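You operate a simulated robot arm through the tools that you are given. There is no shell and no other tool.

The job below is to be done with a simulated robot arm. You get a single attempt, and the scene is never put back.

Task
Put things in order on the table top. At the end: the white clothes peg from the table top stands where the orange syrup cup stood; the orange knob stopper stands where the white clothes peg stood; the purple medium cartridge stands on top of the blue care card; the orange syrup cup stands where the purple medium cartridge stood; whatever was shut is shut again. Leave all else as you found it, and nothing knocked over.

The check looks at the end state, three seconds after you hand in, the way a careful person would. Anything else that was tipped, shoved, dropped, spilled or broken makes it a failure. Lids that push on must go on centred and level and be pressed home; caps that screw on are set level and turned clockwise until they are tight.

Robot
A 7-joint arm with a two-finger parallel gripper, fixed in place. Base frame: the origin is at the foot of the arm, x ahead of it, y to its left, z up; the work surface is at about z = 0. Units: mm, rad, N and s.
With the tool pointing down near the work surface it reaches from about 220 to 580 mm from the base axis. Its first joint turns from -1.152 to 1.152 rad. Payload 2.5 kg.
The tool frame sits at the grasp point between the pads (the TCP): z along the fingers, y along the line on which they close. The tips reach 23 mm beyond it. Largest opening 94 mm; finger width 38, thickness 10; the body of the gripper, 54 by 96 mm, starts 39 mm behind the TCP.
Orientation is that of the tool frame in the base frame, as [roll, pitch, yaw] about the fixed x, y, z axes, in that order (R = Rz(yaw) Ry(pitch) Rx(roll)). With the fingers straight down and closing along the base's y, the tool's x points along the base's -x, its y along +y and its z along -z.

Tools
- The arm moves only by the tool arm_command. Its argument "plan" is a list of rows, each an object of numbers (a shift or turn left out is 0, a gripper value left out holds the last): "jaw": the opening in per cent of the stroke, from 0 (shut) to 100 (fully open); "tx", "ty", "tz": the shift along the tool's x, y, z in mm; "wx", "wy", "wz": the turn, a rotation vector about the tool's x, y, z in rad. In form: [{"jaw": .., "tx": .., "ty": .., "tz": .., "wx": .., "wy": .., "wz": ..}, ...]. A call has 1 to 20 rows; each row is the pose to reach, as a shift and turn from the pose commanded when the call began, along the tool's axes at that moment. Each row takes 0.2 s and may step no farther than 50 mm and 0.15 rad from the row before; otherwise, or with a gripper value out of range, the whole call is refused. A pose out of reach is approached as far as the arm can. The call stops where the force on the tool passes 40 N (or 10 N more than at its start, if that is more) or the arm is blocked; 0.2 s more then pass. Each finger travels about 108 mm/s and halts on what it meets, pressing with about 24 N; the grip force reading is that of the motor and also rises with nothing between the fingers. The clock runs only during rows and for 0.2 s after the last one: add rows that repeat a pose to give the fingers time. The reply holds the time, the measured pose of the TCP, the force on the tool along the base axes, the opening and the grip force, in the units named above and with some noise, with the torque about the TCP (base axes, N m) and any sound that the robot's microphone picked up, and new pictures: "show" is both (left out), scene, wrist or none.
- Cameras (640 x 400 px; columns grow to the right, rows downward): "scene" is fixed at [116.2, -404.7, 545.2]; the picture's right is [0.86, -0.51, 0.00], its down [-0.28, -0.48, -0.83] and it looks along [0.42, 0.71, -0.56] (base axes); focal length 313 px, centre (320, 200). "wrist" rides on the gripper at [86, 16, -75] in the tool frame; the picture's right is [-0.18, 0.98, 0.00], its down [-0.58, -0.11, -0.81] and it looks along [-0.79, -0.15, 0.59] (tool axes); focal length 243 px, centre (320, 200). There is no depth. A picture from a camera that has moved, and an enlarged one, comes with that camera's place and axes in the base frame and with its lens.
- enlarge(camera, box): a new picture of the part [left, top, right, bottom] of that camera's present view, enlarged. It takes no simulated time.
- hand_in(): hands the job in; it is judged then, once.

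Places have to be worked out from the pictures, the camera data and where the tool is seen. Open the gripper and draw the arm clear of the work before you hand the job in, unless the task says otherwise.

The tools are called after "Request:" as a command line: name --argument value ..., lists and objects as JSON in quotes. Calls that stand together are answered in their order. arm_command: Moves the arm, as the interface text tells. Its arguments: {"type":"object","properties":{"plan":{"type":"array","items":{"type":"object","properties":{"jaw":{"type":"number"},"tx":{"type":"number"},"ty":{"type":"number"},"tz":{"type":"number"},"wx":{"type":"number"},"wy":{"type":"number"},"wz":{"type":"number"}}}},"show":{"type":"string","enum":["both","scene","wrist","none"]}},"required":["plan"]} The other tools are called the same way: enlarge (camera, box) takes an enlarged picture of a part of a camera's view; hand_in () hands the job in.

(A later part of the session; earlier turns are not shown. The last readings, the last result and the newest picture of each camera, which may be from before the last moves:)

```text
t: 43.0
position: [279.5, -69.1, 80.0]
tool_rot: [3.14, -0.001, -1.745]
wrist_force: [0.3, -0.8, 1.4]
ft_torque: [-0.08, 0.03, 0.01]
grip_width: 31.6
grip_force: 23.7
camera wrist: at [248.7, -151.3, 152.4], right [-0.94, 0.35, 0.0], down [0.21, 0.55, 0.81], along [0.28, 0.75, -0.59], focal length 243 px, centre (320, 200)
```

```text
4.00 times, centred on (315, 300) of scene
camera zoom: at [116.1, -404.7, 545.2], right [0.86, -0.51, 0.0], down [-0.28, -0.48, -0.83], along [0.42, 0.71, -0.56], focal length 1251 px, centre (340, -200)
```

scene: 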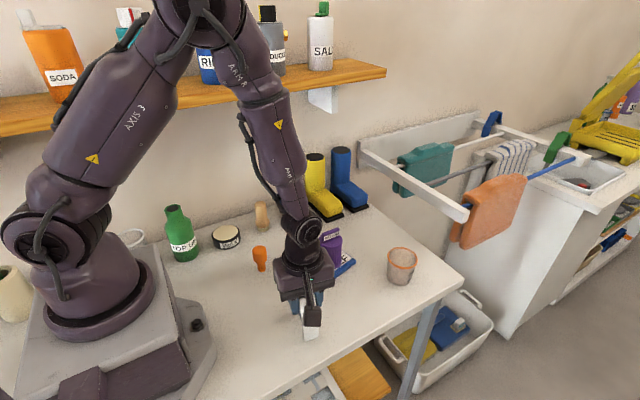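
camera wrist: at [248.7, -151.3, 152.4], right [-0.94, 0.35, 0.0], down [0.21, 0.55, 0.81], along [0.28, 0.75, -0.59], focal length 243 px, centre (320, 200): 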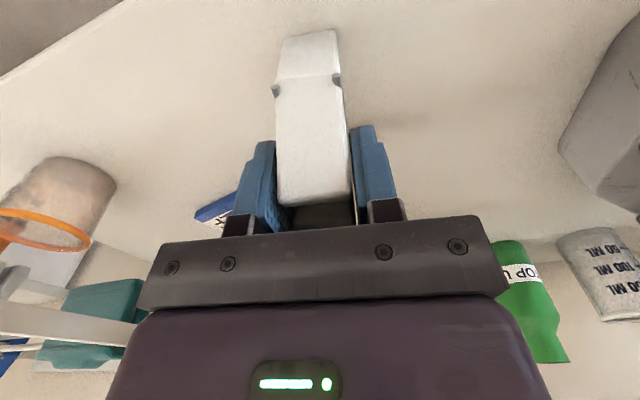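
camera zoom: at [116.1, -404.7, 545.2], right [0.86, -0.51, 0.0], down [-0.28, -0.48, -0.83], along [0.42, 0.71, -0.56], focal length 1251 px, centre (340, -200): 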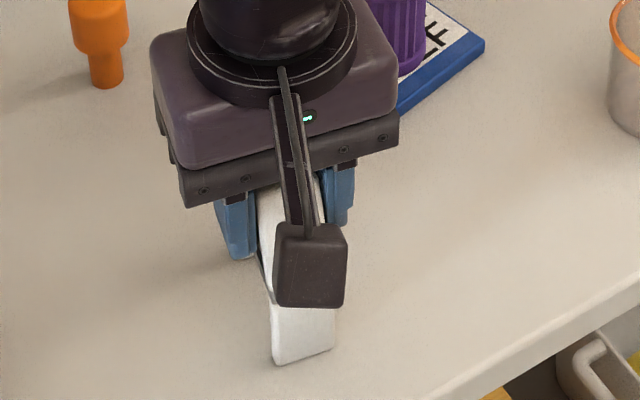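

Grip closed at 31.6 mm. I test-lift 4 mm in small steps to see whether the peg comes along level.

Request:
arm_command --plan '[{"jaw": 0, "tz": -1}, {"tz": -2}, {"tz": -3}, {"tz": -4}, {"tz": -4}]'

Request:
enlarge --camera "wrist" --box '[200, 60, 440, 240]'

Request:
enlarge --camera "scene" --box '[270, 250, 360, 350]'

```text
t: 44.2
position: [280.4, -69.9, 82.4]
tool_rot: [3.141, -0.001, -1.745]
wrist_force: [0.4, 0.0, -0.2]
ft_torque: [-0.02, 0.01, -0.01]
grip_width: 31.1
grip_force: 23.7
camera wrist: at [249.3, -151.5, 155.8], right [-0.94, 0.35, 0.0], down [0.21, 0.55, 0.81], along [0.28, 0.75, -0.59], focal length 243 px, centre (320, 200)
```

scene: 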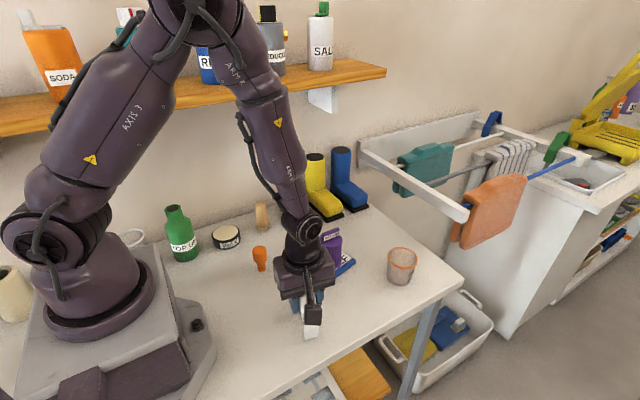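
wrist: 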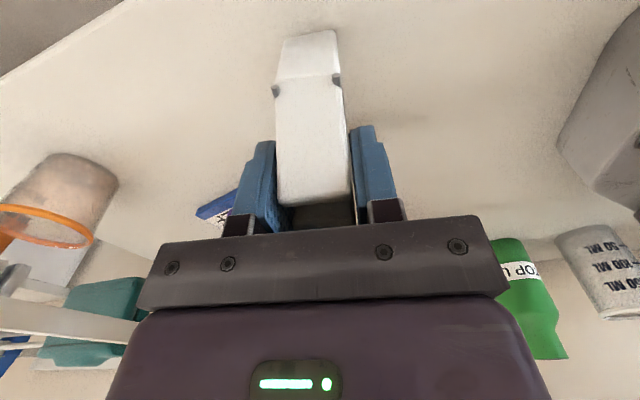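

```text
2.22 times, centred on (320, 150) of wrist
camera zoom: at [249.3, -151.5, 155.8], right [-0.94, 0.35, 0.0], down [0.21, 0.55, 0.81], along [0.28, 0.75, -0.59], focal length 539 px, centre (320, 311)
```

zoom: 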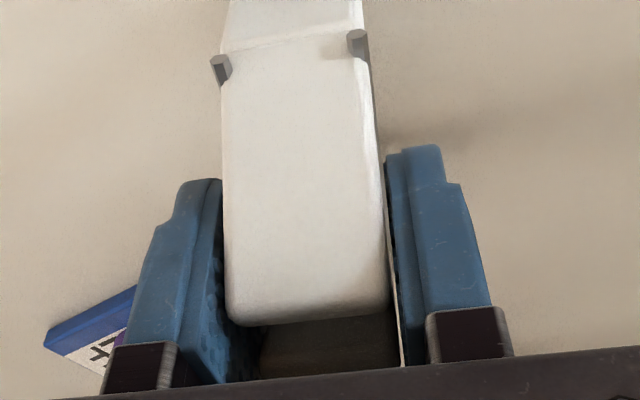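

```text
4.00 times, centred on (315, 300) of scene
camera zoom: at [116.2, -404.7, 545.2], right [0.86, -0.51, 0.0], down [-0.28, -0.48, -0.83], along [0.42, 0.71, -0.56], focal length 1251 px, centre (340, -200)
```

zoom: 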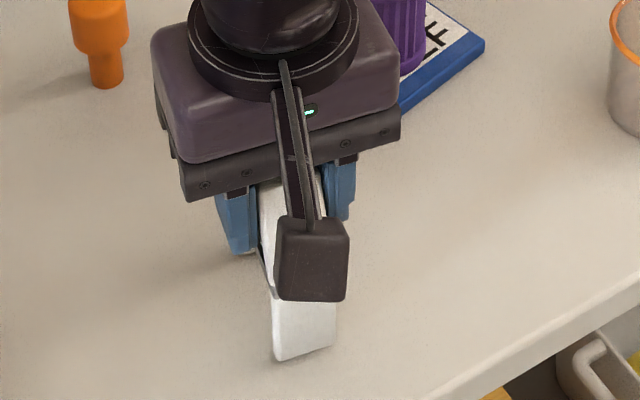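

The peg came up level with the gripper. I lift it high (feet well above the cartridge) and carry it smoothly to above the cup's original spot, TCP (555,71).

Request:
arm_command --plan '[{"jaw": 0, "tz": -8}, {"tz": -22}, {"tz": -42}, {"tz": -66}, {"tz": -92}, {"tz": -118}, {"tz": -135}, {"tx": -5.6, "ty": -7.4, "tz": -135}, {"tx": -16.8, "ty": -22.2, "tz": -135}, {"tx": -33.6, "ty": -44.5, "tz": -135}, {"tx": -52.3, "ty": -69.2, "tz": -135}, {"tx": -72.9, "ty": -96.3, "tz": -135}, {"tx": -93.4, "ty": -123.5, "tz": -135}, {"tx": -113.9, "ty": -150.7, "tz": -135}, {"tx": -134.5, "ty": -177.8, "tz": -135}, {"tx": -153.2, "ty": -202.5, "tz": -135}, {"tx": -170, "ty": -224.8, "tz": -135}, {"tx": -181.2, "ty": -239.6, "tz": -135}, {"tx": -186.8, "ty": -247, "tz": -135}, {"tx": -186.8, "ty": -247, "tz": -135}]'

Request:
enlarge --camera "scene" --box '[320, 140, 440, 260]'

```text
t: 48.4
position: [556.5, 72.4, 218.3]
tool_rot: [-3.14, -0.001, -1.745]
wrist_force: [0.2, -0.3, -0.4]
ft_torque: [-0.03, 0.03, 0.01]
grip_width: 31.4
grip_force: 24.3
camera wrist: at [524.9, -10.2, 291.6], right [-0.94, 0.35, 0.0], down [0.21, 0.55, 0.81], along [0.28, 0.75, -0.59], focal length 243 px, centre (320, 200)
```

scene: 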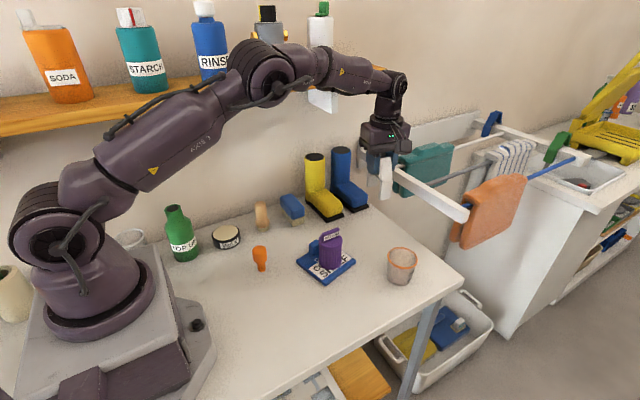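
wrist: 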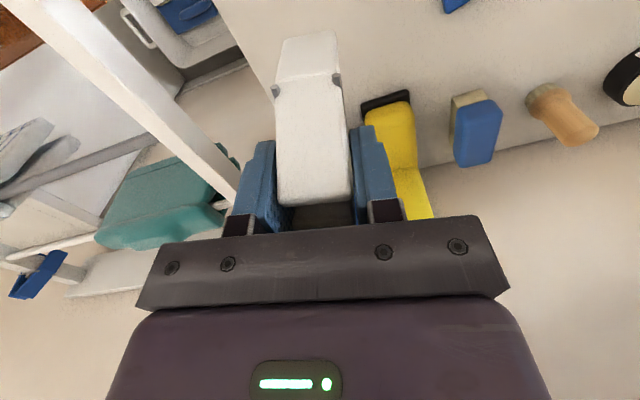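

```text
3.33 times, centred on (380, 200) of scene
camera zoom: at [116.2, -404.7, 545.2], right [0.86, -0.51, 0.0], down [-0.28, -0.48, -0.83], along [0.42, 0.71, -0.56], focal length 1043 px, centre (120, 200)
```

zoom: 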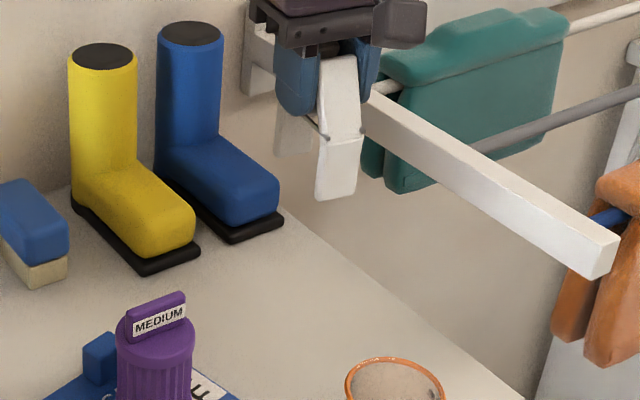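

The peg is steady in the grip, and the rack bar (x≈700) is far enough away. I descend to about 4 mm above the table.

Request:
arm_command --plan '[{"jaw": 0, "tz": 8}, {"tz": 22}, {"tz": 42}, {"tz": 64}, {"tz": 86}, {"tz": 106}, {"tz": 122}, {"tz": 131}, {"tz": 135}, {"tz": 135}]'

Request:
enlarge --camera "scene" --box '[355, 200, 425, 295]'

Request:
enlarge --camera "scene" --box '[340, 170, 430, 250]'

```text
t: 50.6
position: [557.2, 72.7, 81.4]
tool_rot: [3.14, 0.0, -1.746]
wrist_force: [0.1, 0.3, -1.0]
ft_torque: [0.0, -0.01, -0.03]
grip_width: 31.3
grip_force: 24.3
camera wrist: at [525.4, -11.0, 154.7], right [-0.94, 0.35, 0.0], down [0.21, 0.55, 0.81], along [0.28, 0.75, -0.59], focal length 243 px, centre (320, 200)
```

scene: 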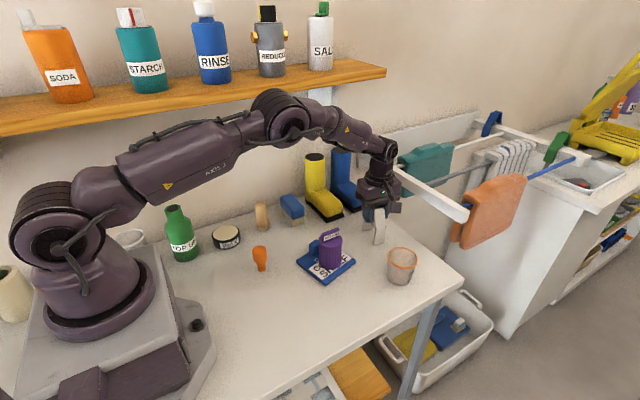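
wrist: 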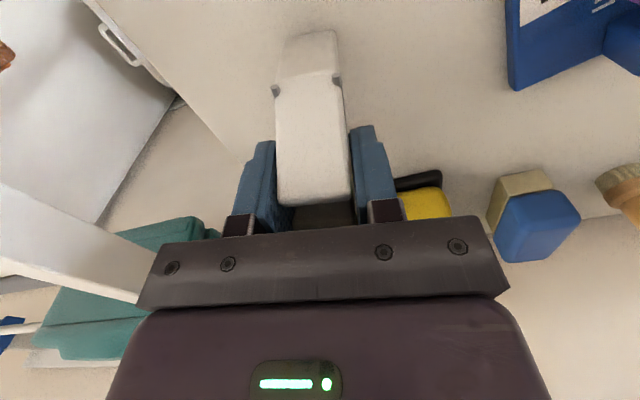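

```text
4.21 times, centred on (390, 248) of scene
camera zoom: at [116.2, -404.7, 545.2], right [0.86, -0.51, 0.0], down [-0.28, -0.48, -0.83], along [0.42, 0.71, -0.56], focal length 1317 px, centre (25, 0)
```

zoom: 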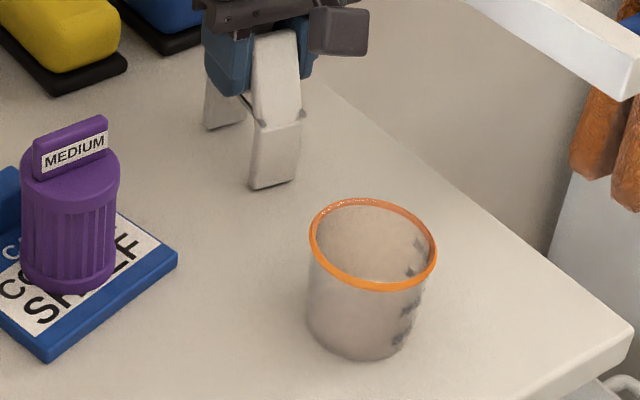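

```text
5.00 times, centred on (385, 210) of scene
camera zoom: at [116.2, -404.7, 545.2], right [0.86, -0.51, 0.0], down [-0.28, -0.48, -0.83], along [0.42, 0.71, -0.56], focal length 1564 px, centre (-5, 150)
```

zoom: 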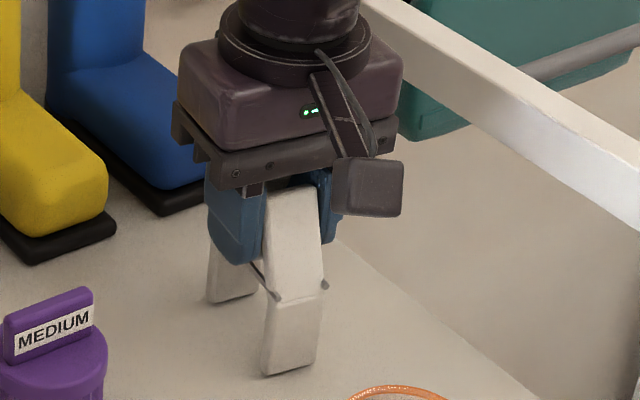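

The peg hovers ~4 mm above the table, within a few mm of the cup's old centre; comparing pixels with the original cup base I shift about (+3.5,-1) mm and lower gently.

Request:
arm_command --plan '[{"jaw": 0, "tx": 0.2, "ty": -1.8, "tz": 0}, {"tx": 0.4, "ty": -3.6, "tz": 0}, {"tx": 0.4, "ty": -3.6, "tz": 1.5}, {"tx": 0.4, "ty": -3.6, "tz": 2.5}, {"tx": 0.4, "ty": -3.6, "tz": 3.3}, {"tx": 0.4, "ty": -3.6, "tz": 3.3}]' --show "none"

```text
t: 52.0
position: [560.1, 71.5, 79.1]
tool_rot: [-3.139, -0.001, -1.747]
wrist_force: [-0.5, -0.7, 3.7]
ft_torque: [-0.13, 0.1, -0.01]
grip_width: 31.3
grip_force: 23.7
```

First light contact (3.7 N). I lower another 0.5 mm so both feet bear.

Request:
arm_command --plan '[{"jaw": 0, "tz": 0.3}, {"tz": 0.6}, {"tz": 0.6}]'

Request:
enlarge --camera "scene" --box '[340, 170, 430, 250]'

```text
t: 52.8
position: [560.6, 69.9, 79.2]
tool_rot: [-3.14, 0.002, -1.746]
wrist_force: [-0.3, 2.9, 11.7]
ft_torque: [-0.11, 0.18, 0.0]
grip_width: 31.3
grip_force: 24.6
camera wrist: at [528.8, -11.5, 152.0], right [-0.94, 0.35, 0.0], down [0.21, 0.55, 0.81], along [0.28, 0.76, -0.59], focal length 243 px, centre (320, 200)
```

scene: 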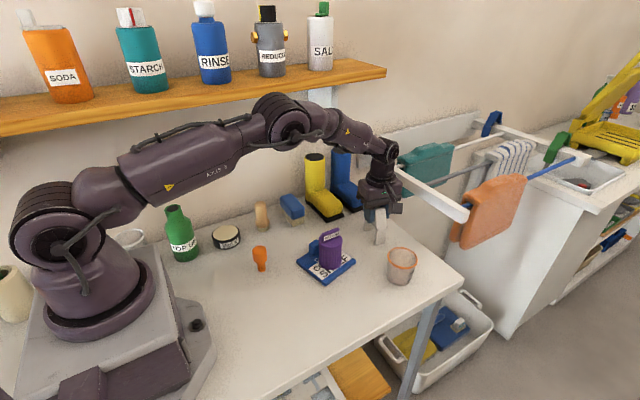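
wrist: 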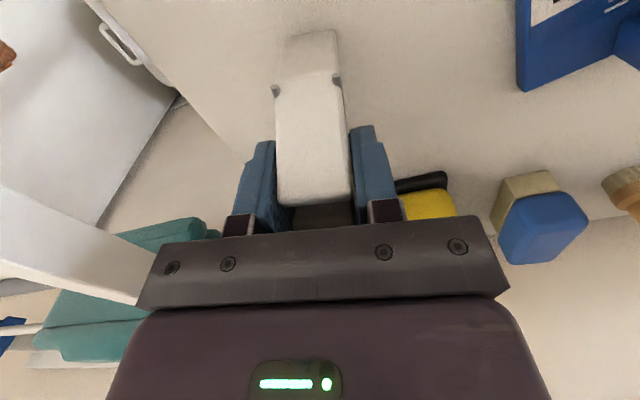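

```text
5.00 times, centred on (385, 210) of scene
camera zoom: at [116.1, -404.7, 545.2], right [0.86, -0.51, 0.0], down [-0.28, -0.48, -0.83], along [0.42, 0.71, -0.56], focal length 1564 px, centre (-5, 150)
```

zoom: 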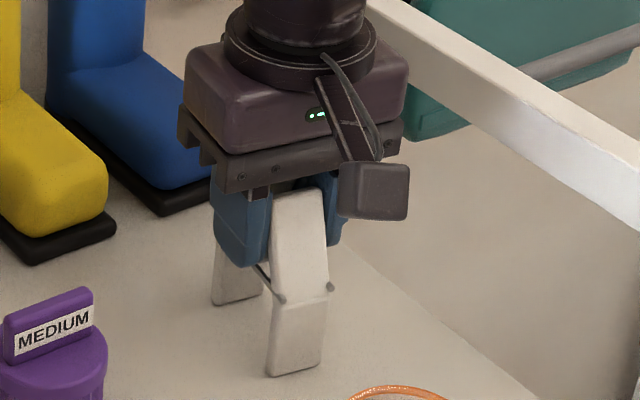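

Both feet now bear (≈12 N). I ease off 0.4 mm and open the jaws gradually.

Request:
arm_command --plan '[{"jaw": 0, "tz": -0.4}, {"tz": -0.4}, {"jaw": 36, "tz": -0.4}, {"jaw": 42, "tz": -0.4}, {"jaw": 50, "tz": -0.4}, {"jaw": 62, "tz": -0.4}, {"jaw": 75, "tz": -0.4}, {"jaw": 75, "tz": -0.4}]'

Request:
enlarge --camera "scene" --box '[340, 170, 430, 250]'

Request:
enlarge --camera "wrist" --box '[200, 60, 440, 240]'

```text
t: 54.6
position: [558.9, 69.8, 78.7]
tool_rot: [3.141, -0.002, -1.744]
wrist_force: [-0.6, 0.2, -0.5]
ft_torque: [0.02, 0.02, 0.0]
grip_width: 70.4
grip_force: 0.1
camera wrist: at [528.0, -11.7, 151.7], right [-0.94, 0.35, 0.0], down [0.21, 0.55, 0.81], along [0.28, 0.75, -0.59], focal length 243 px, centre (320, 200)
```

scene: 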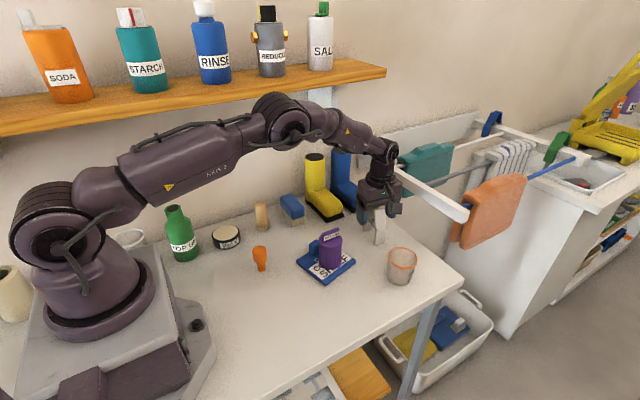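
wrist: 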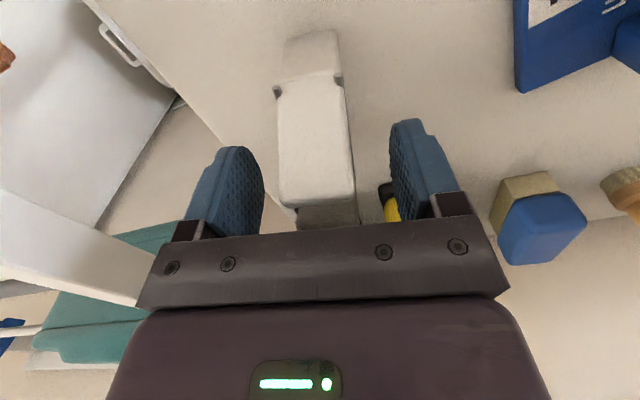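

```text
5.00 times, centred on (385, 210) of scene
camera zoom: at [116.2, -404.7, 545.2], right [0.86, -0.51, 0.0], down [-0.28, -0.48, -0.83], along [0.42, 0.71, -0.56], focal length 1564 px, centre (-5, 150)
```

zoom: 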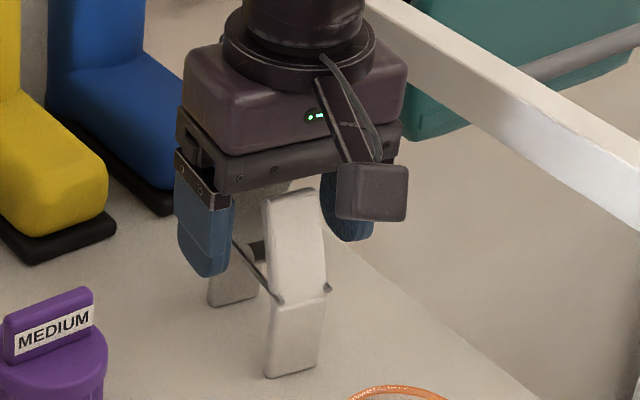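

```text
2.22 times, centred on (320, 150) of wrist
camera zoom: at [528.0, -11.7, 151.7], right [-0.94, 0.35, 0.0], down [0.21, 0.55, 0.81], along [0.28, 0.75, -0.59], focal length 539 px, centre (320, 311)
```

zoom: 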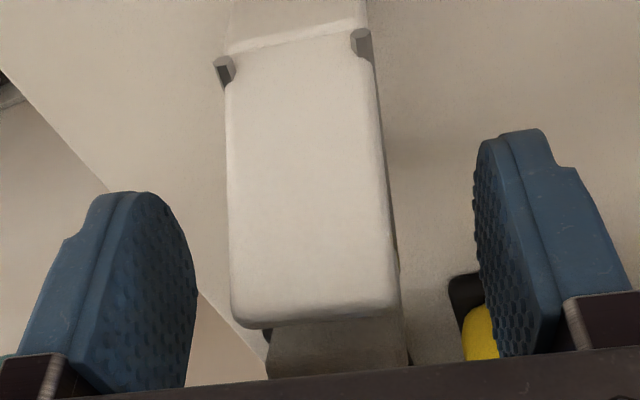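

The peg stands upright and released. I rise straight up, then travel to above the stopper near (258,107) keeping this tool yaw.

Request:
arm_command --plan '[{"jaw": 75, "tz": -15}, {"tz": -50}, {"tz": -90}, {"tz": -120}, {"tx": 0.8, "ty": 15, "tz": -125}, {"tx": 2.4, "ty": 45, "tz": -125}, {"tx": 4.5, "ty": 85, "tz": -125}, {"tx": 6.6, "ty": 127, "tz": -125}, {"tx": 8.8, "ty": 169, "tz": -125}, {"tx": 11, "ty": 211, "tz": -125}, {"tx": 13, "ty": 250, "tz": -125}, {"tx": 14.7, "ty": 282, "tz": -125}, {"tx": 15.6, "ty": 298, "tz": -125}, {"tx": 15.8, "ty": 302.4, "tz": -125}, {"tx": 15.8, "ty": 302.4, "tz": -125}]'

Request:
enlarge --camera "wrist" --box '[240, 0, 400, 140]'

Request:
enlarge --camera "scene" --box '[340, 170, 430, 290]'

```text
t: 57.8
position: [259.8, 108.0, 203.4]
tool_rot: [3.141, -0.001, -1.745]
wrist_force: [0.5, -0.1, 0.0]
ft_torque: [-0.01, 0.01, 0.04]
grip_width: 70.4
grip_force: 0.0
camera wrist: at [227.8, 26.1, 275.9], right [-0.94, 0.35, 0.0], down [0.21, 0.55, 0.81], along [0.28, 0.75, -0.59], focal length 243 px, centre (320, 200)
```

scene: 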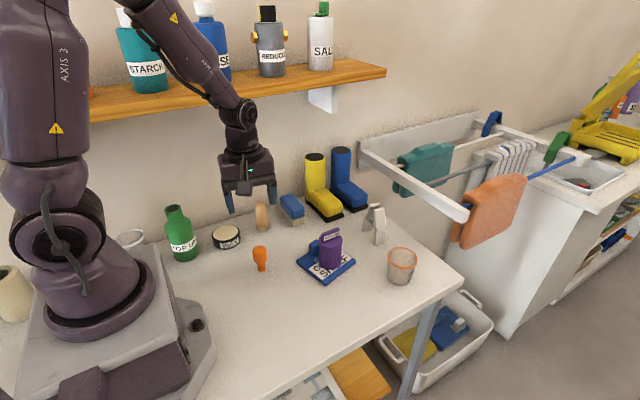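
wrist: 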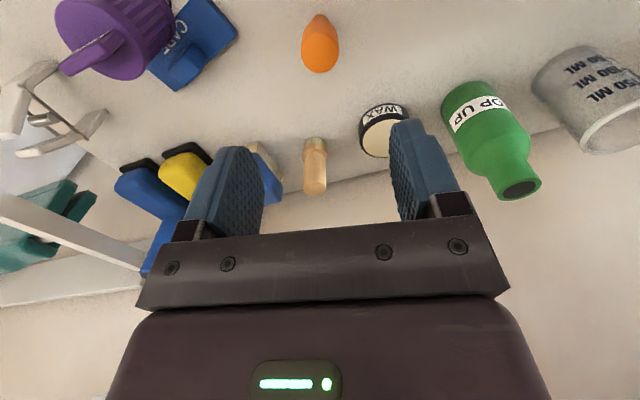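

```text
2.86 times, centred on (320, 70) of wrist
camera zoom: at [227.8, 26.1, 275.9], right [-0.94, 0.35, 0.0], down [0.21, 0.55, 0.81], along [0.28, 0.75, -0.59], focal length 693 px, centre (320, 571)
```

zoom: 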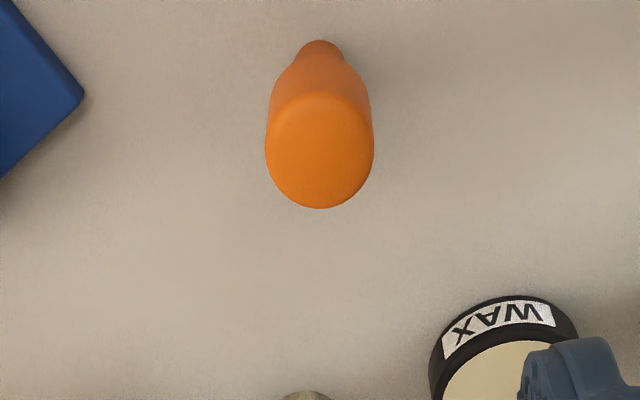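

```text
3.33 times, centred on (385, 230) of scene
camera zoom: at [116.1, -404.7, 545.2], right [0.86, -0.51, 0.0], down [-0.28, -0.48, -0.83], along [0.42, 0.71, -0.56], focal length 1043 px, centre (103, 100)
```

zoom: 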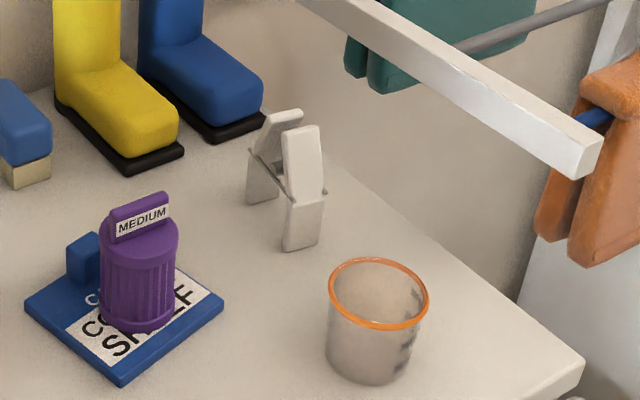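

The peg stands well. The stopper's head is centred right under the TCP at about (258,108). I descend to z≈95 and check.

Request:
arm_command --plan '[{"jaw": 75, "tz": 30}, {"tz": 70}, {"tz": 100}, {"tz": 108}, {"tz": 108}]'

Request:
enlarge --camera "wrist" --box '[220, 40, 420, 200]'

Request:
enlarge --camera "scene" --box '[220, 210, 310, 290]'

```text
t: 59.0
position: [258.0, 108.0, 94.5]
tool_rot: [3.141, 0.0, -1.747]
wrist_force: [0.5, 0.0, 1.0]
ft_torque: [0.0, 0.01, 0.01]
grip_width: 70.4
grip_force: 0.1
camera wrist: at [226.6, 26.0, 167.5], right [-0.94, 0.35, 0.0], down [0.21, 0.55, 0.81], along [0.28, 0.75, -0.59], focal length 243 px, centre (320, 200)
```

scene: 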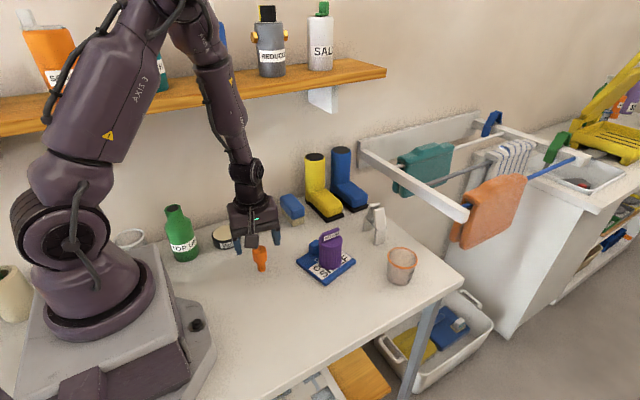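
wrist: 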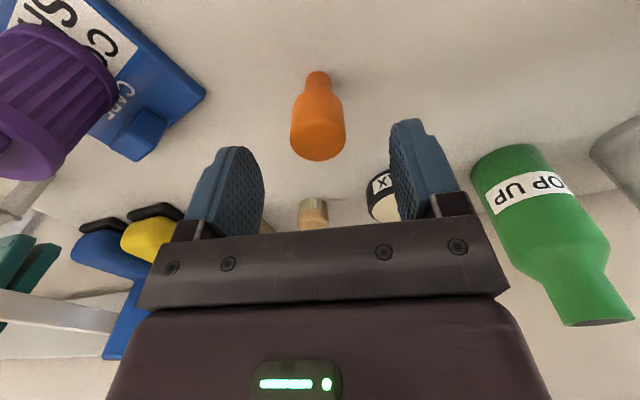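

```text
2.50 times, centred on (320, 120) of wrist
camera zoom: at [226.6, 26.0, 167.5], right [-0.94, 0.35, 0.0], down [0.21, 0.55, 0.81], along [0.28, 0.75, -0.59], focal length 606 px, centre (320, 400)
```

zoom: 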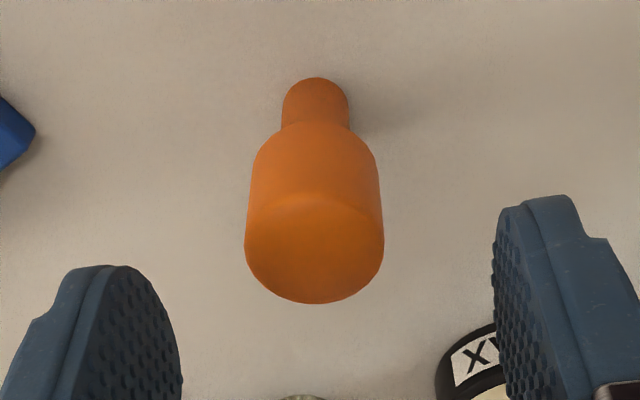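

```text
5.00 times, centred on (265, 250) of scene
camera zoom: at [116.2, -404.7, 545.2], right [0.86, -0.51, 0.0], down [-0.28, -0.48, -0.83], along [0.42, 0.71, -0.56], focal length 1564 px, centre (595, -50)
```

zoom: 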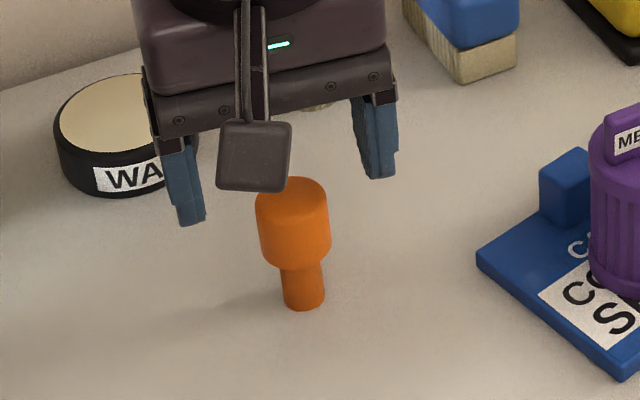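

Stopper centre ≈(258.5,109), top z≈60. I make a ~1 mm correction and descend to z≈46 around the head.

Request:
arm_command --plan '[{"jaw": 75, "tx": -1.3, "ty": -0.6, "tz": 15}, {"tx": -1.3, "ty": -0.6, "tz": 32}, {"tx": -1.3, "ty": -0.6, "tz": 46}, {"tx": -1.3, "ty": -0.6, "tz": 49}, {"tx": -1.3, "ty": -0.6, "tz": 49}]'

Request:
enlarge --camera "wrist" --box '[200, 60, 440, 240]'

Request:
enlarge --camera "scene" --box '[220, 210, 310, 290]'

```text
t: 60.2
position: [261.2, 108.3, 44.9]
tool_rot: [3.141, -0.001, -1.745]
wrist_force: [-0.5, 0.2, -0.5]
ft_torque: [-0.01, 0.0, 0.02]
grip_width: 70.4
grip_force: 0.1
camera wrist: at [229.0, 26.6, 119.1], right [-0.94, 0.35, 0.0], down [0.21, 0.55, 0.81], along [0.28, 0.75, -0.59], focal length 243 px, centre (320, 200)
```

scene: 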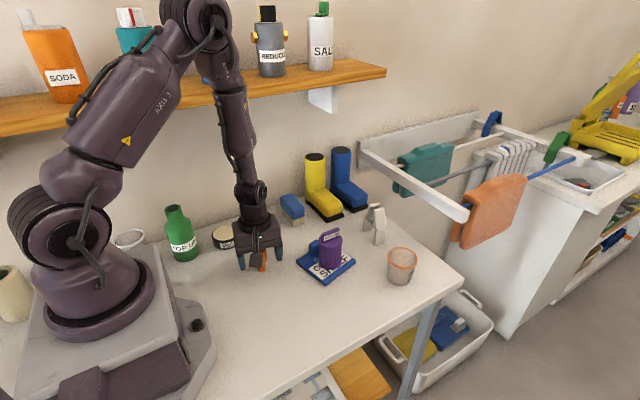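
wrist: 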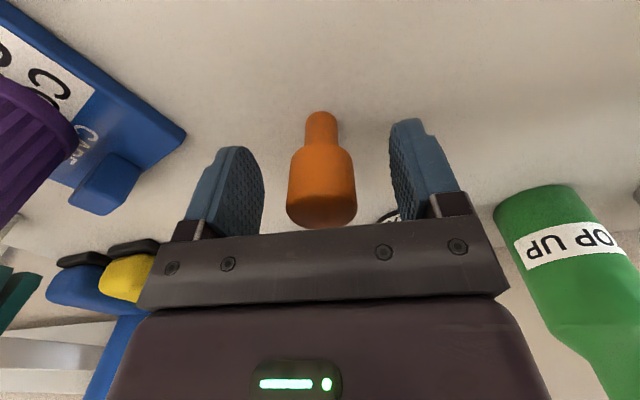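

```text
2.22 times, centred on (320, 150) of wrist
camera zoom: at [229.0, 26.6, 119.1], right [-0.94, 0.35, 0.0], down [0.21, 0.55, 0.81], along [0.28, 0.75, -0.59], focal length 539 px, centre (320, 311)
```

zoom: 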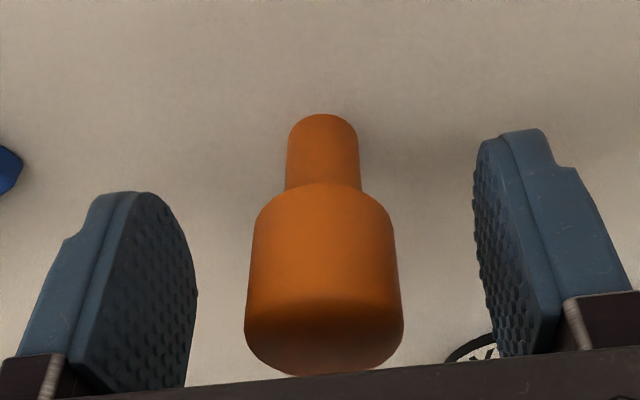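

```text
5.00 times, centred on (265, 250) of scene
camera zoom: at [116.2, -404.7, 545.2], right [0.86, -0.51, 0.0], down [-0.28, -0.48, -0.83], along [0.42, 0.71, -0.56], focal length 1564 px, centre (595, -50)
```

zoom: 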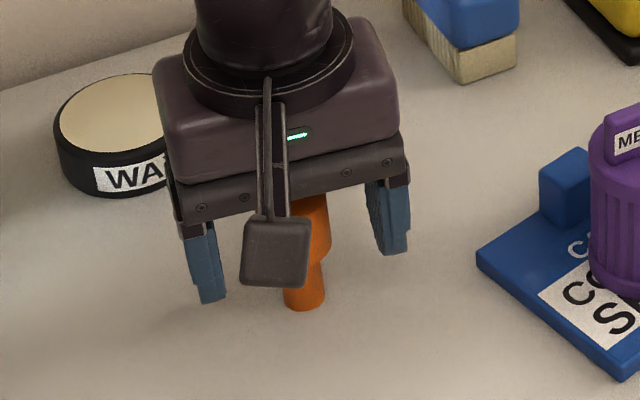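

The stopper's head is centred between the pads. I close on it and then test-lift 4 mm.

Request:
arm_command --plan '[{"jaw": 50}, {"jaw": 38}, {"jaw": 0}, {"jaw": 0}, {"jaw": 0}, {"jaw": 0}]' --show "wrist"

Request:
arm_command --plan '[{"jaw": 0, "tz": -1}, {"tz": -2}, {"tz": -3}, {"tz": -4}, {"tz": -4}]'

Request:
enlarge --camera "wrist" --box '[200, 60, 440, 240]'

Request:
enlarge --camera "scene" --box '[220, 210, 310, 290]'

```text
t: 61.6
position: [261.3, 108.3, 45.5]
tool_rot: [3.141, 0.002, -1.746]
wrist_force: [-0.6, 1.0, 0.5]
ft_torque: [0.0, 0.0, -0.04]
grip_width: 30.5
grip_force: 23.7
camera wrist: at [228.9, 26.5, 119.2], right [-0.94, 0.35, 0.0], down [0.21, 0.55, 0.81], along [0.28, 0.75, -0.59], focal length 243 px, centre (320, 200)
```

wrist: 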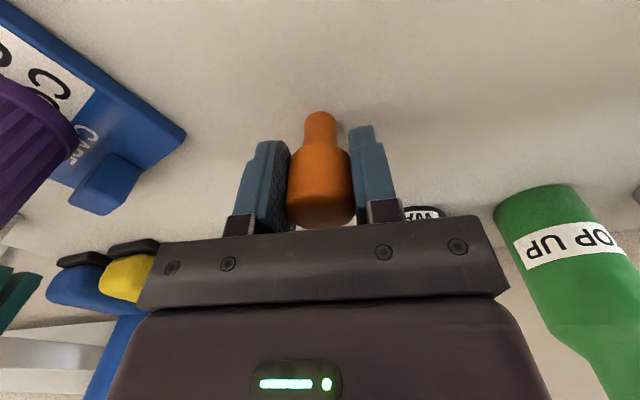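

```text
t: 62.8
position: [258.4, 109.0, 51.3]
tool_rot: [-3.141, 0.001, -1.744]
wrist_force: [0.1, 0.3, -1.0]
ft_torque: [-0.01, 0.01, 0.0]
grip_width: 30.9
grip_force: 24.2
camera wrist: at [228.5, 27.2, 123.6], right [-0.94, 0.35, 0.0], down [0.21, 0.55, 0.81], along [0.28, 0.75, -0.59], focal length 243 px, centre (320, 200)
```

scene: 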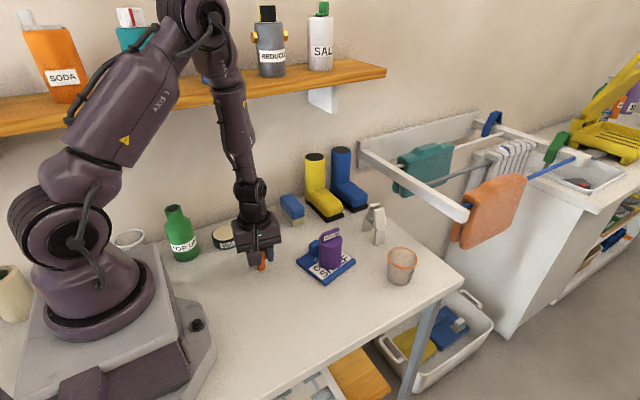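
wrist: 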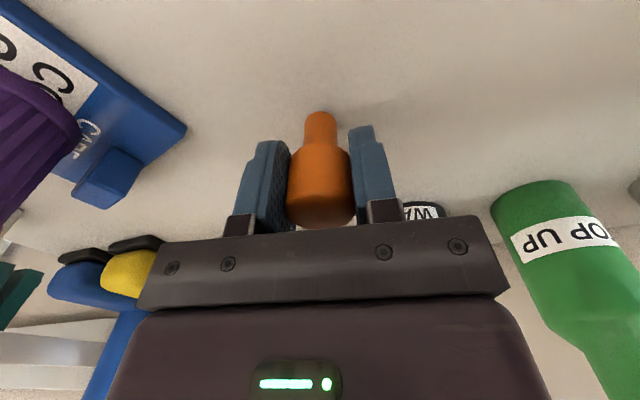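

```text
2.22 times, centred on (320, 150) of wrist
camera zoom: at [228.5, 27.2, 123.6], right [-0.94, 0.35, 0.0], down [0.21, 0.55, 0.81], along [0.28, 0.75, -0.59], focal length 539 px, centre (320, 311)
```

zoom: 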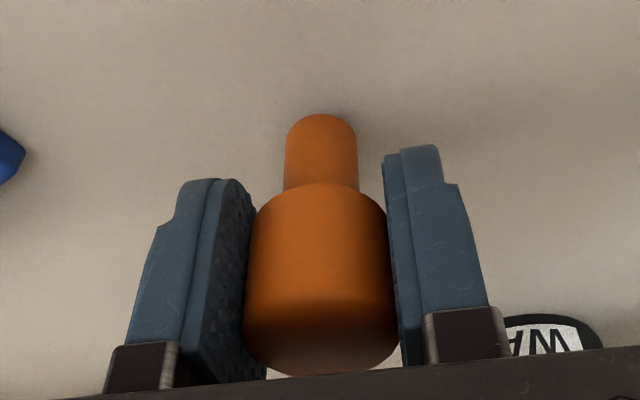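

```text
5.00 times, centred on (265, 250) of scene
camera zoom: at [116.2, -404.7, 545.2], right [0.86, -0.51, 0.0], down [-0.28, -0.48, -0.83], along [0.42, 0.71, -0.56], focal length 1564 px, centre (595, -50)
```

zoom: 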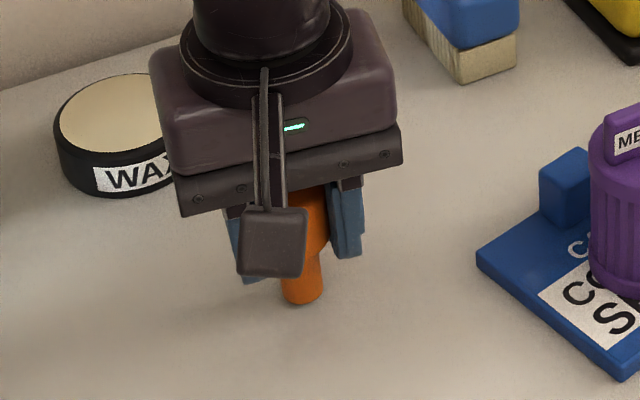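

The stopper lifted cleanly. I raise it and carry it to above the peg's original spot, TCP ≈(277,-70).

Request:
arm_command --plan '[{"jaw": 0, "tz": -6}, {"tz": -18}, {"tz": -34}, {"tz": -50}, {"tz": -60}, {"tx": 6.9, "ty": -2, "tz": -60}, {"tx": 20.7, "ty": -5.9, "tz": -60}, {"tx": 41.4, "ty": -11.8, "tz": -60}, {"tx": 65.6, "ty": -18.6, "tz": -60}, {"tx": 91.5, "ty": -26, "tz": -60}, {"tx": 117.4, "ty": -33.3, "tz": -60}, {"tx": 141.5, "ty": -40.2, "tz": -60}, {"tx": 160.5, "ty": -45.6, "tz": -60}, {"tx": 170, "ty": -48.3, "tz": -60}, {"tx": 172.6, "ty": -49, "tz": -60}, {"tx": 172.6, "ty": -49, "tz": -60}]'

Request:
enlarge --camera "wrist" --box '[200, 60, 440, 240]'

```text
t: 66.2
position: [278.2, -70.7, 111.7]
tool_rot: [3.141, 0.0, -1.746]
wrist_force: [-0.5, 0.2, -0.1]
ft_torque: [0.0, -0.02, 0.02]
grip_width: 30.8
grip_force: 24.2
camera wrist: at [246.7, -152.7, 184.7], right [-0.94, 0.35, 0.0], down [0.21, 0.55, 0.81], along [0.28, 0.75, -0.59], focal length 243 px, centre (320, 200)
```

scene: 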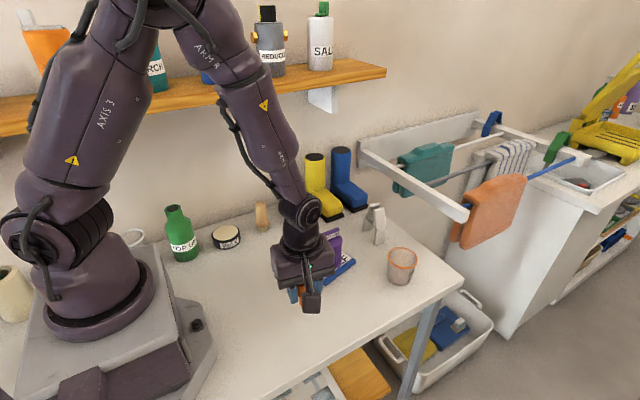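
wrist: 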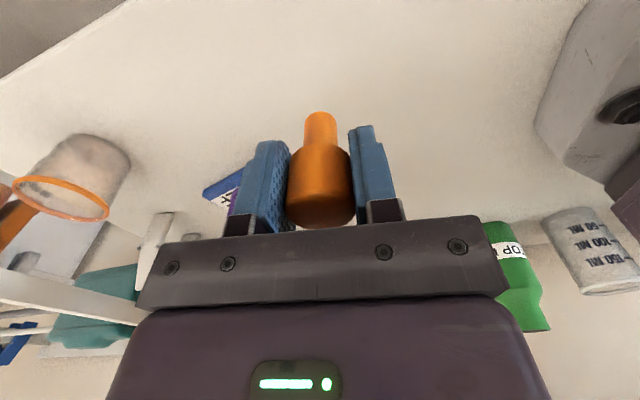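

```text
2.22 times, centred on (320, 150) of wrist
camera zoom: at [246.7, -152.7, 184.7], right [-0.94, 0.35, 0.0], down [0.21, 0.55, 0.81], along [0.28, 0.75, -0.59], focal length 539 px, centre (320, 311)
```

zoom: 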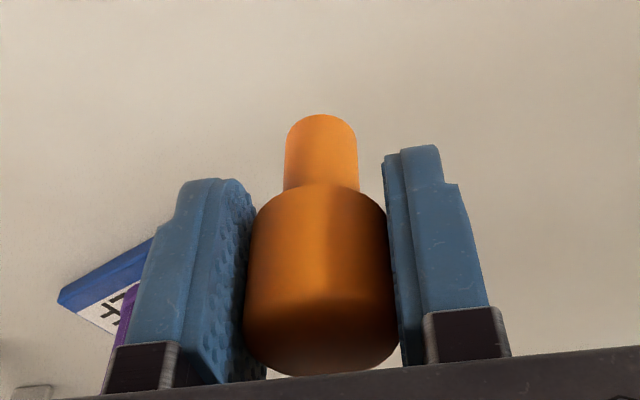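

The stopper is steady in the grip. I lower it to about 3 mm above the table and check.

Request:
arm_command --plan '[{"jaw": 0, "tz": 8}, {"tz": 22}, {"tz": 38}, {"tz": 51}, {"tz": 59}, {"tz": 61}, {"tz": 61}]'

Request:
enlarge --camera "scene" --box '[280, 275, 340, 350]'

```text
t: 67.8
position: [279.0, -69.7, 48.6]
tool_rot: [3.141, 0.001, -1.745]
wrist_force: [0.4, -0.3, 0.3]
ft_torque: [0.02, 0.01, 0.0]
grip_width: 30.8
grip_force: 24.0
camera wrist: at [246.9, -152.2, 122.3], right [-0.94, 0.35, 0.0], down [0.21, 0.55, 0.81], along [0.28, 0.75, -0.59], focal length 243 px, centre (320, 200)
```

scene: 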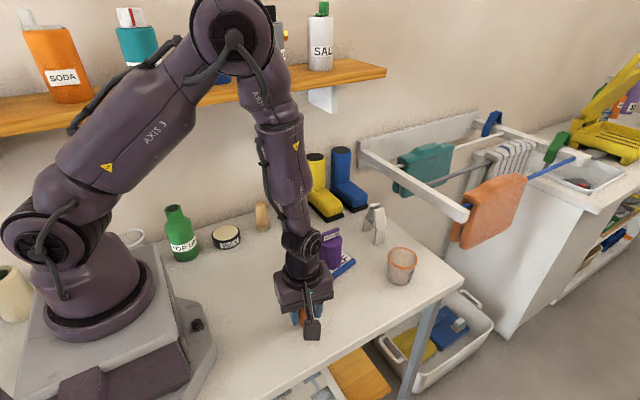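
wrist: 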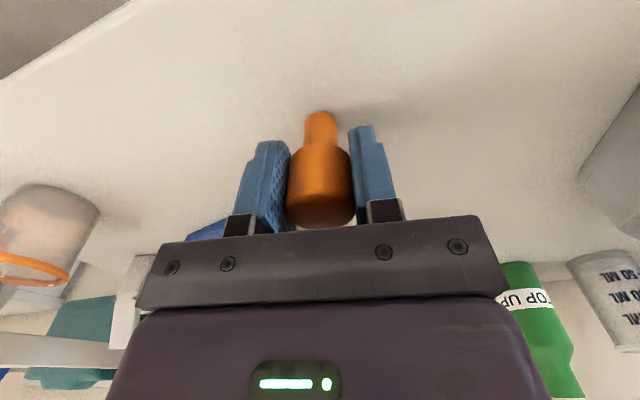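

```text
5.33 times, centred on (310, 312) of scene
camera zoom: at [116.2, -404.7, 545.2], right [0.86, -0.51, 0.0], down [-0.28, -0.48, -0.83], along [0.42, 0.71, -0.56], focal length 1668 px, centre (373, -400)
```

zoom: 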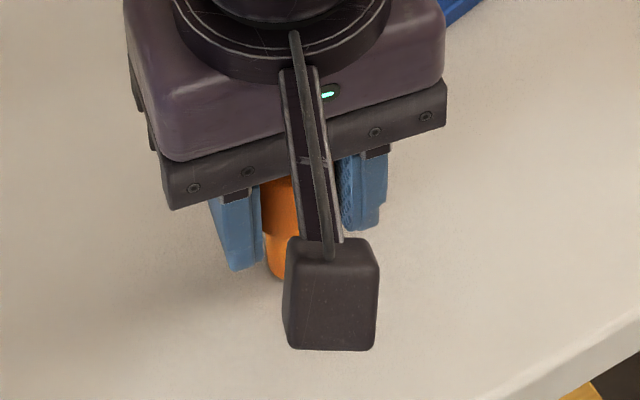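

Its base lines up with the old footprint of the peg within a couple of mm. I lower to contact.

Request:
arm_command --plan '[{"jaw": 0, "tz": 1.2}, {"tz": 2.2}, {"tz": 2.8}, {"tz": 2.8}]' --show "none"

```text
t: 68.8
position: [278.0, -70.2, 46.5]
tool_rot: [3.14, -0.001, -1.745]
wrist_force: [-0.5, 0.4, -0.6]
ft_torque: [0.01, 0.02, 0.03]
grip_width: 30.7
grip_force: 23.5
```

No contact yet at z≈46.5; I continue in 0.4 mm steps.

Request:
arm_command --plan '[{"jaw": 0, "tz": 0.4}, {"tz": 0.8}, {"tz": 0.8}]' --show "none"

```text
t: 69.6
position: [278.0, -70.1, 45.7]
tool_rot: [3.14, 0.0, -1.745]
wrist_force: [-1.7, -1.5, 7.0]
ft_torque: [-0.06, 0.09, -0.01]
grip_width: 30.7
grip_force: 24.2
```

Contact at 7 N. I ease off 0.3 mm and open the jaws slowly.

Request:
arm_command --plan '[{"jaw": 0, "tz": -0.3}, {"tz": -0.3}, {"jaw": 34, "tz": -0.3}, {"jaw": 37, "tz": -0.3}, {"jaw": 42, "tz": -0.3}, {"jaw": 52, "tz": -0.3}, {"jaw": 65, "tz": -0.3}, {"jaw": 75, "tz": -0.3}, {"jaw": 75, "tz": -0.3}]'

Request:
enlarge --camera "wrist" --box '[200, 60, 440, 240]'

```text
t: 71.6
position: [278.4, -69.9, 45.1]
tool_rot: [-3.141, 0.0, -1.745]
wrist_force: [0.3, 0.9, -0.5]
ft_torque: [0.03, -0.02, 0.01]
grip_width: 70.6
grip_force: 0.1
camera wrist: at [247.1, -151.6, 119.3], right [-0.94, 0.35, 0.0], down [0.21, 0.55, 0.81], along [0.28, 0.75, -0.59], focal length 243 px, centre (320, 200)
```

scene: 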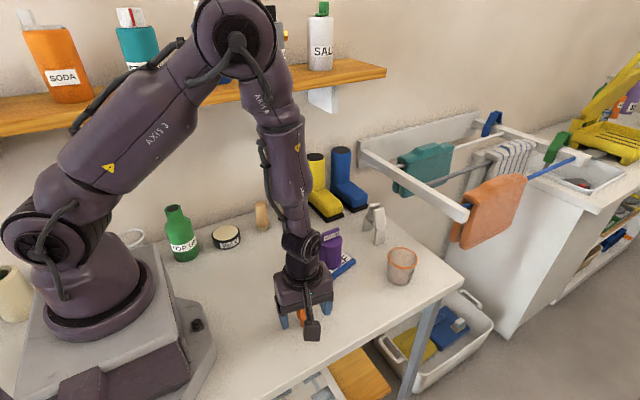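
wrist: 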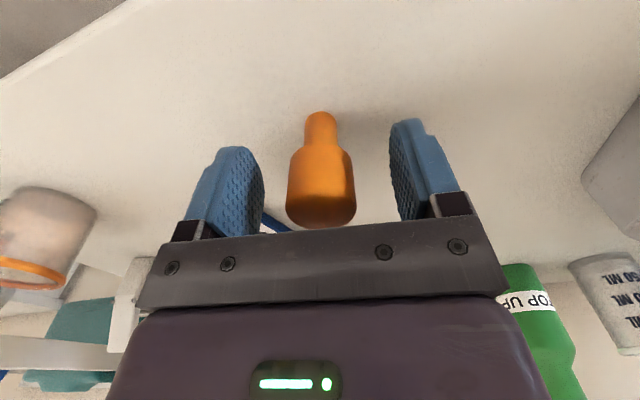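

```text
2.22 times, centred on (320, 150) of wrist
camera zoom: at [247.1, -151.6, 119.3], right [-0.94, 0.35, 0.0], down [0.21, 0.55, 0.81], along [0.28, 0.75, -0.59], focal length 539 px, centre (320, 311)
```

zoom: 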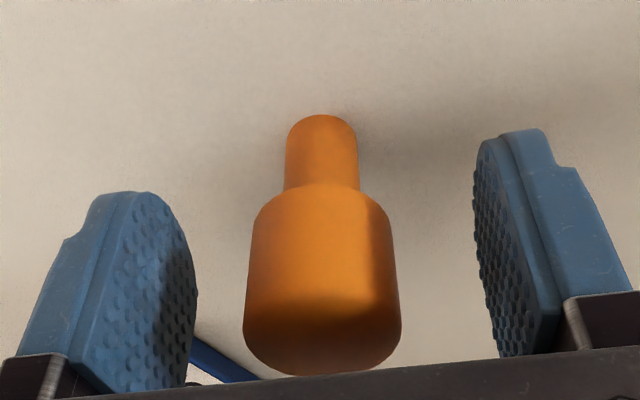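

The stopper stands free between the open pads. I rise straight up well clear and then view the entire table.

Request:
arm_command --plan '[{"jaw": 75, "tz": -15}, {"tz": -45}, {"tz": -85}, {"tz": -130}, {"tz": -175}, {"tz": -220}, {"tz": -260}, {"tz": -280}, {"tz": -280}]'

Request:
enlarge --camera "scene" --box '[230, 190, 440, 350]'

Request:
enlarge --camera "scene" --box '[280, 275, 340, 350]'

Request:
enlarge --camera "scene" --box '[110, 180, 310, 300]'

```text
t: 73.6
position: [278.1, -69.6, 325.0]
tool_rot: [3.141, -0.001, -1.745]
wrist_force: [0.5, 0.5, -0.1]
ft_torque: [-0.03, 0.03, 0.03]
grip_width: 70.4
grip_force: 0.1
camera wrist: at [247.2, -152.5, 399.3], right [-0.94, 0.35, 0.0], down [0.21, 0.55, 0.81], along [0.28, 0.76, -0.59], focal length 243 px, centre (320, 200)
```

scene: 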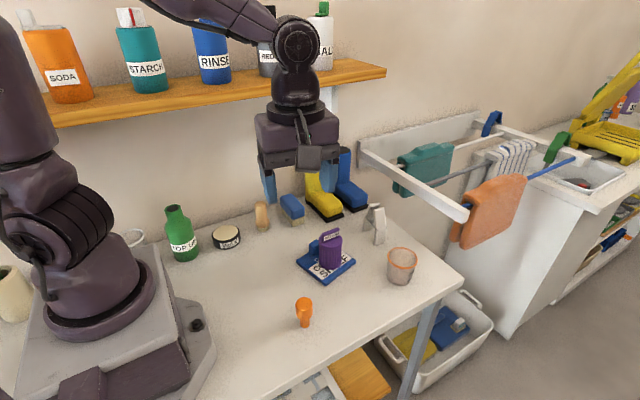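
wrist: 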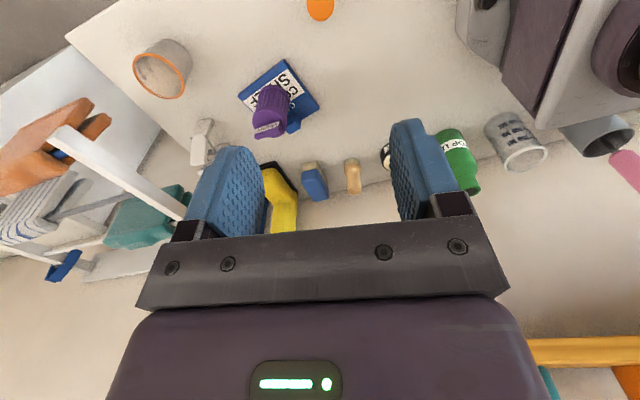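

```text
2.50 times, centred on (335, 270) of scene
camera zoom: at [116.1, -404.7, 545.2], right [0.86, -0.51, 0.0], down [-0.28, -0.48, -0.83], along [0.42, 0.71, -0.56], focal length 782 px, centre (282, 25)
```

zoom: 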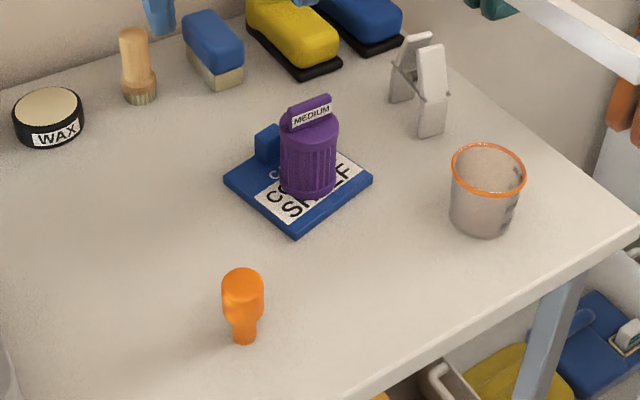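

```text
5.33 times, centred on (310, 312) of scene
camera zoom: at [116.1, -404.7, 545.2], right [0.86, -0.51, 0.0], down [-0.28, -0.48, -0.83], along [0.42, 0.71, -0.56], focal length 1668 px, centre (373, -400)
```

zoom: 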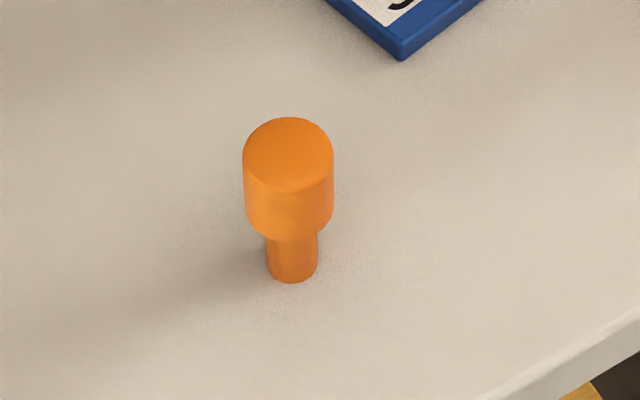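

```text
3.20 times, centred on (210, 240) of scene
camera zoom: at [116.1, -404.7, 545.2], right [0.86, -0.51, 0.0], down [-0.28, -0.48, -0.83], along [0.42, 0.71, -0.56], focal length 1001 px, centre (672, 72)
```

zoom: 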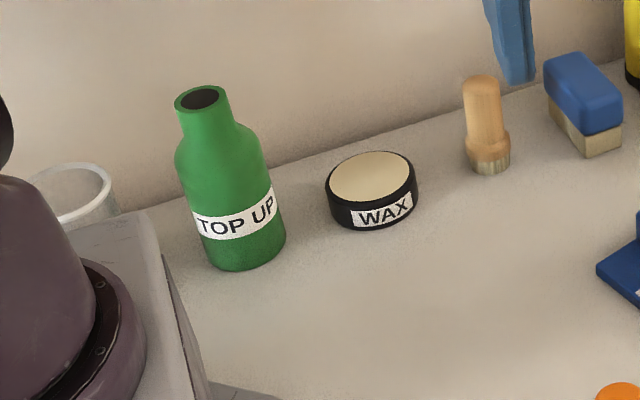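

All four items are upright and in their target places: peg on the cup's spot, stopper on the peg's spot, cartridge on the card, cup on the cartridge's spot. Card and other items are unmoved, and nothing was opened. I open the gripper fully with the arm high and clear.

Request:
arm_command --plan '[{"jaw": 100}, {"jaw": 100, "tz": -10}, {"jaw": 100, "tz": -10}]' --show "scene"

```text
t: 74.4
position: [278.4, -70.6, 335.3]
tool_rot: [3.142, 0.001, -1.745]
wrist_force: [-0.2, 0.4, 0.5]
ft_torque: [-0.01, 0.04, 0.01]
grip_width: 93.8
grip_force: 0.1
```

scene: 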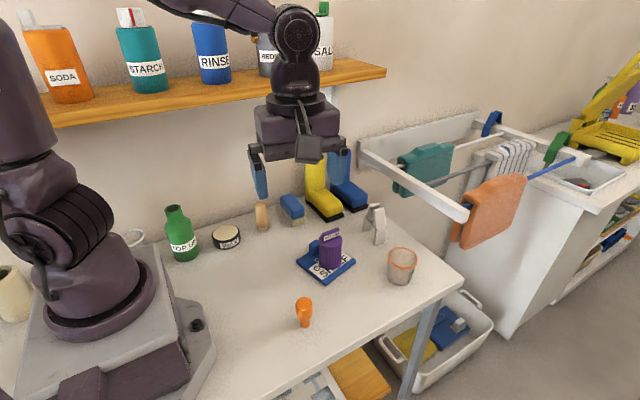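

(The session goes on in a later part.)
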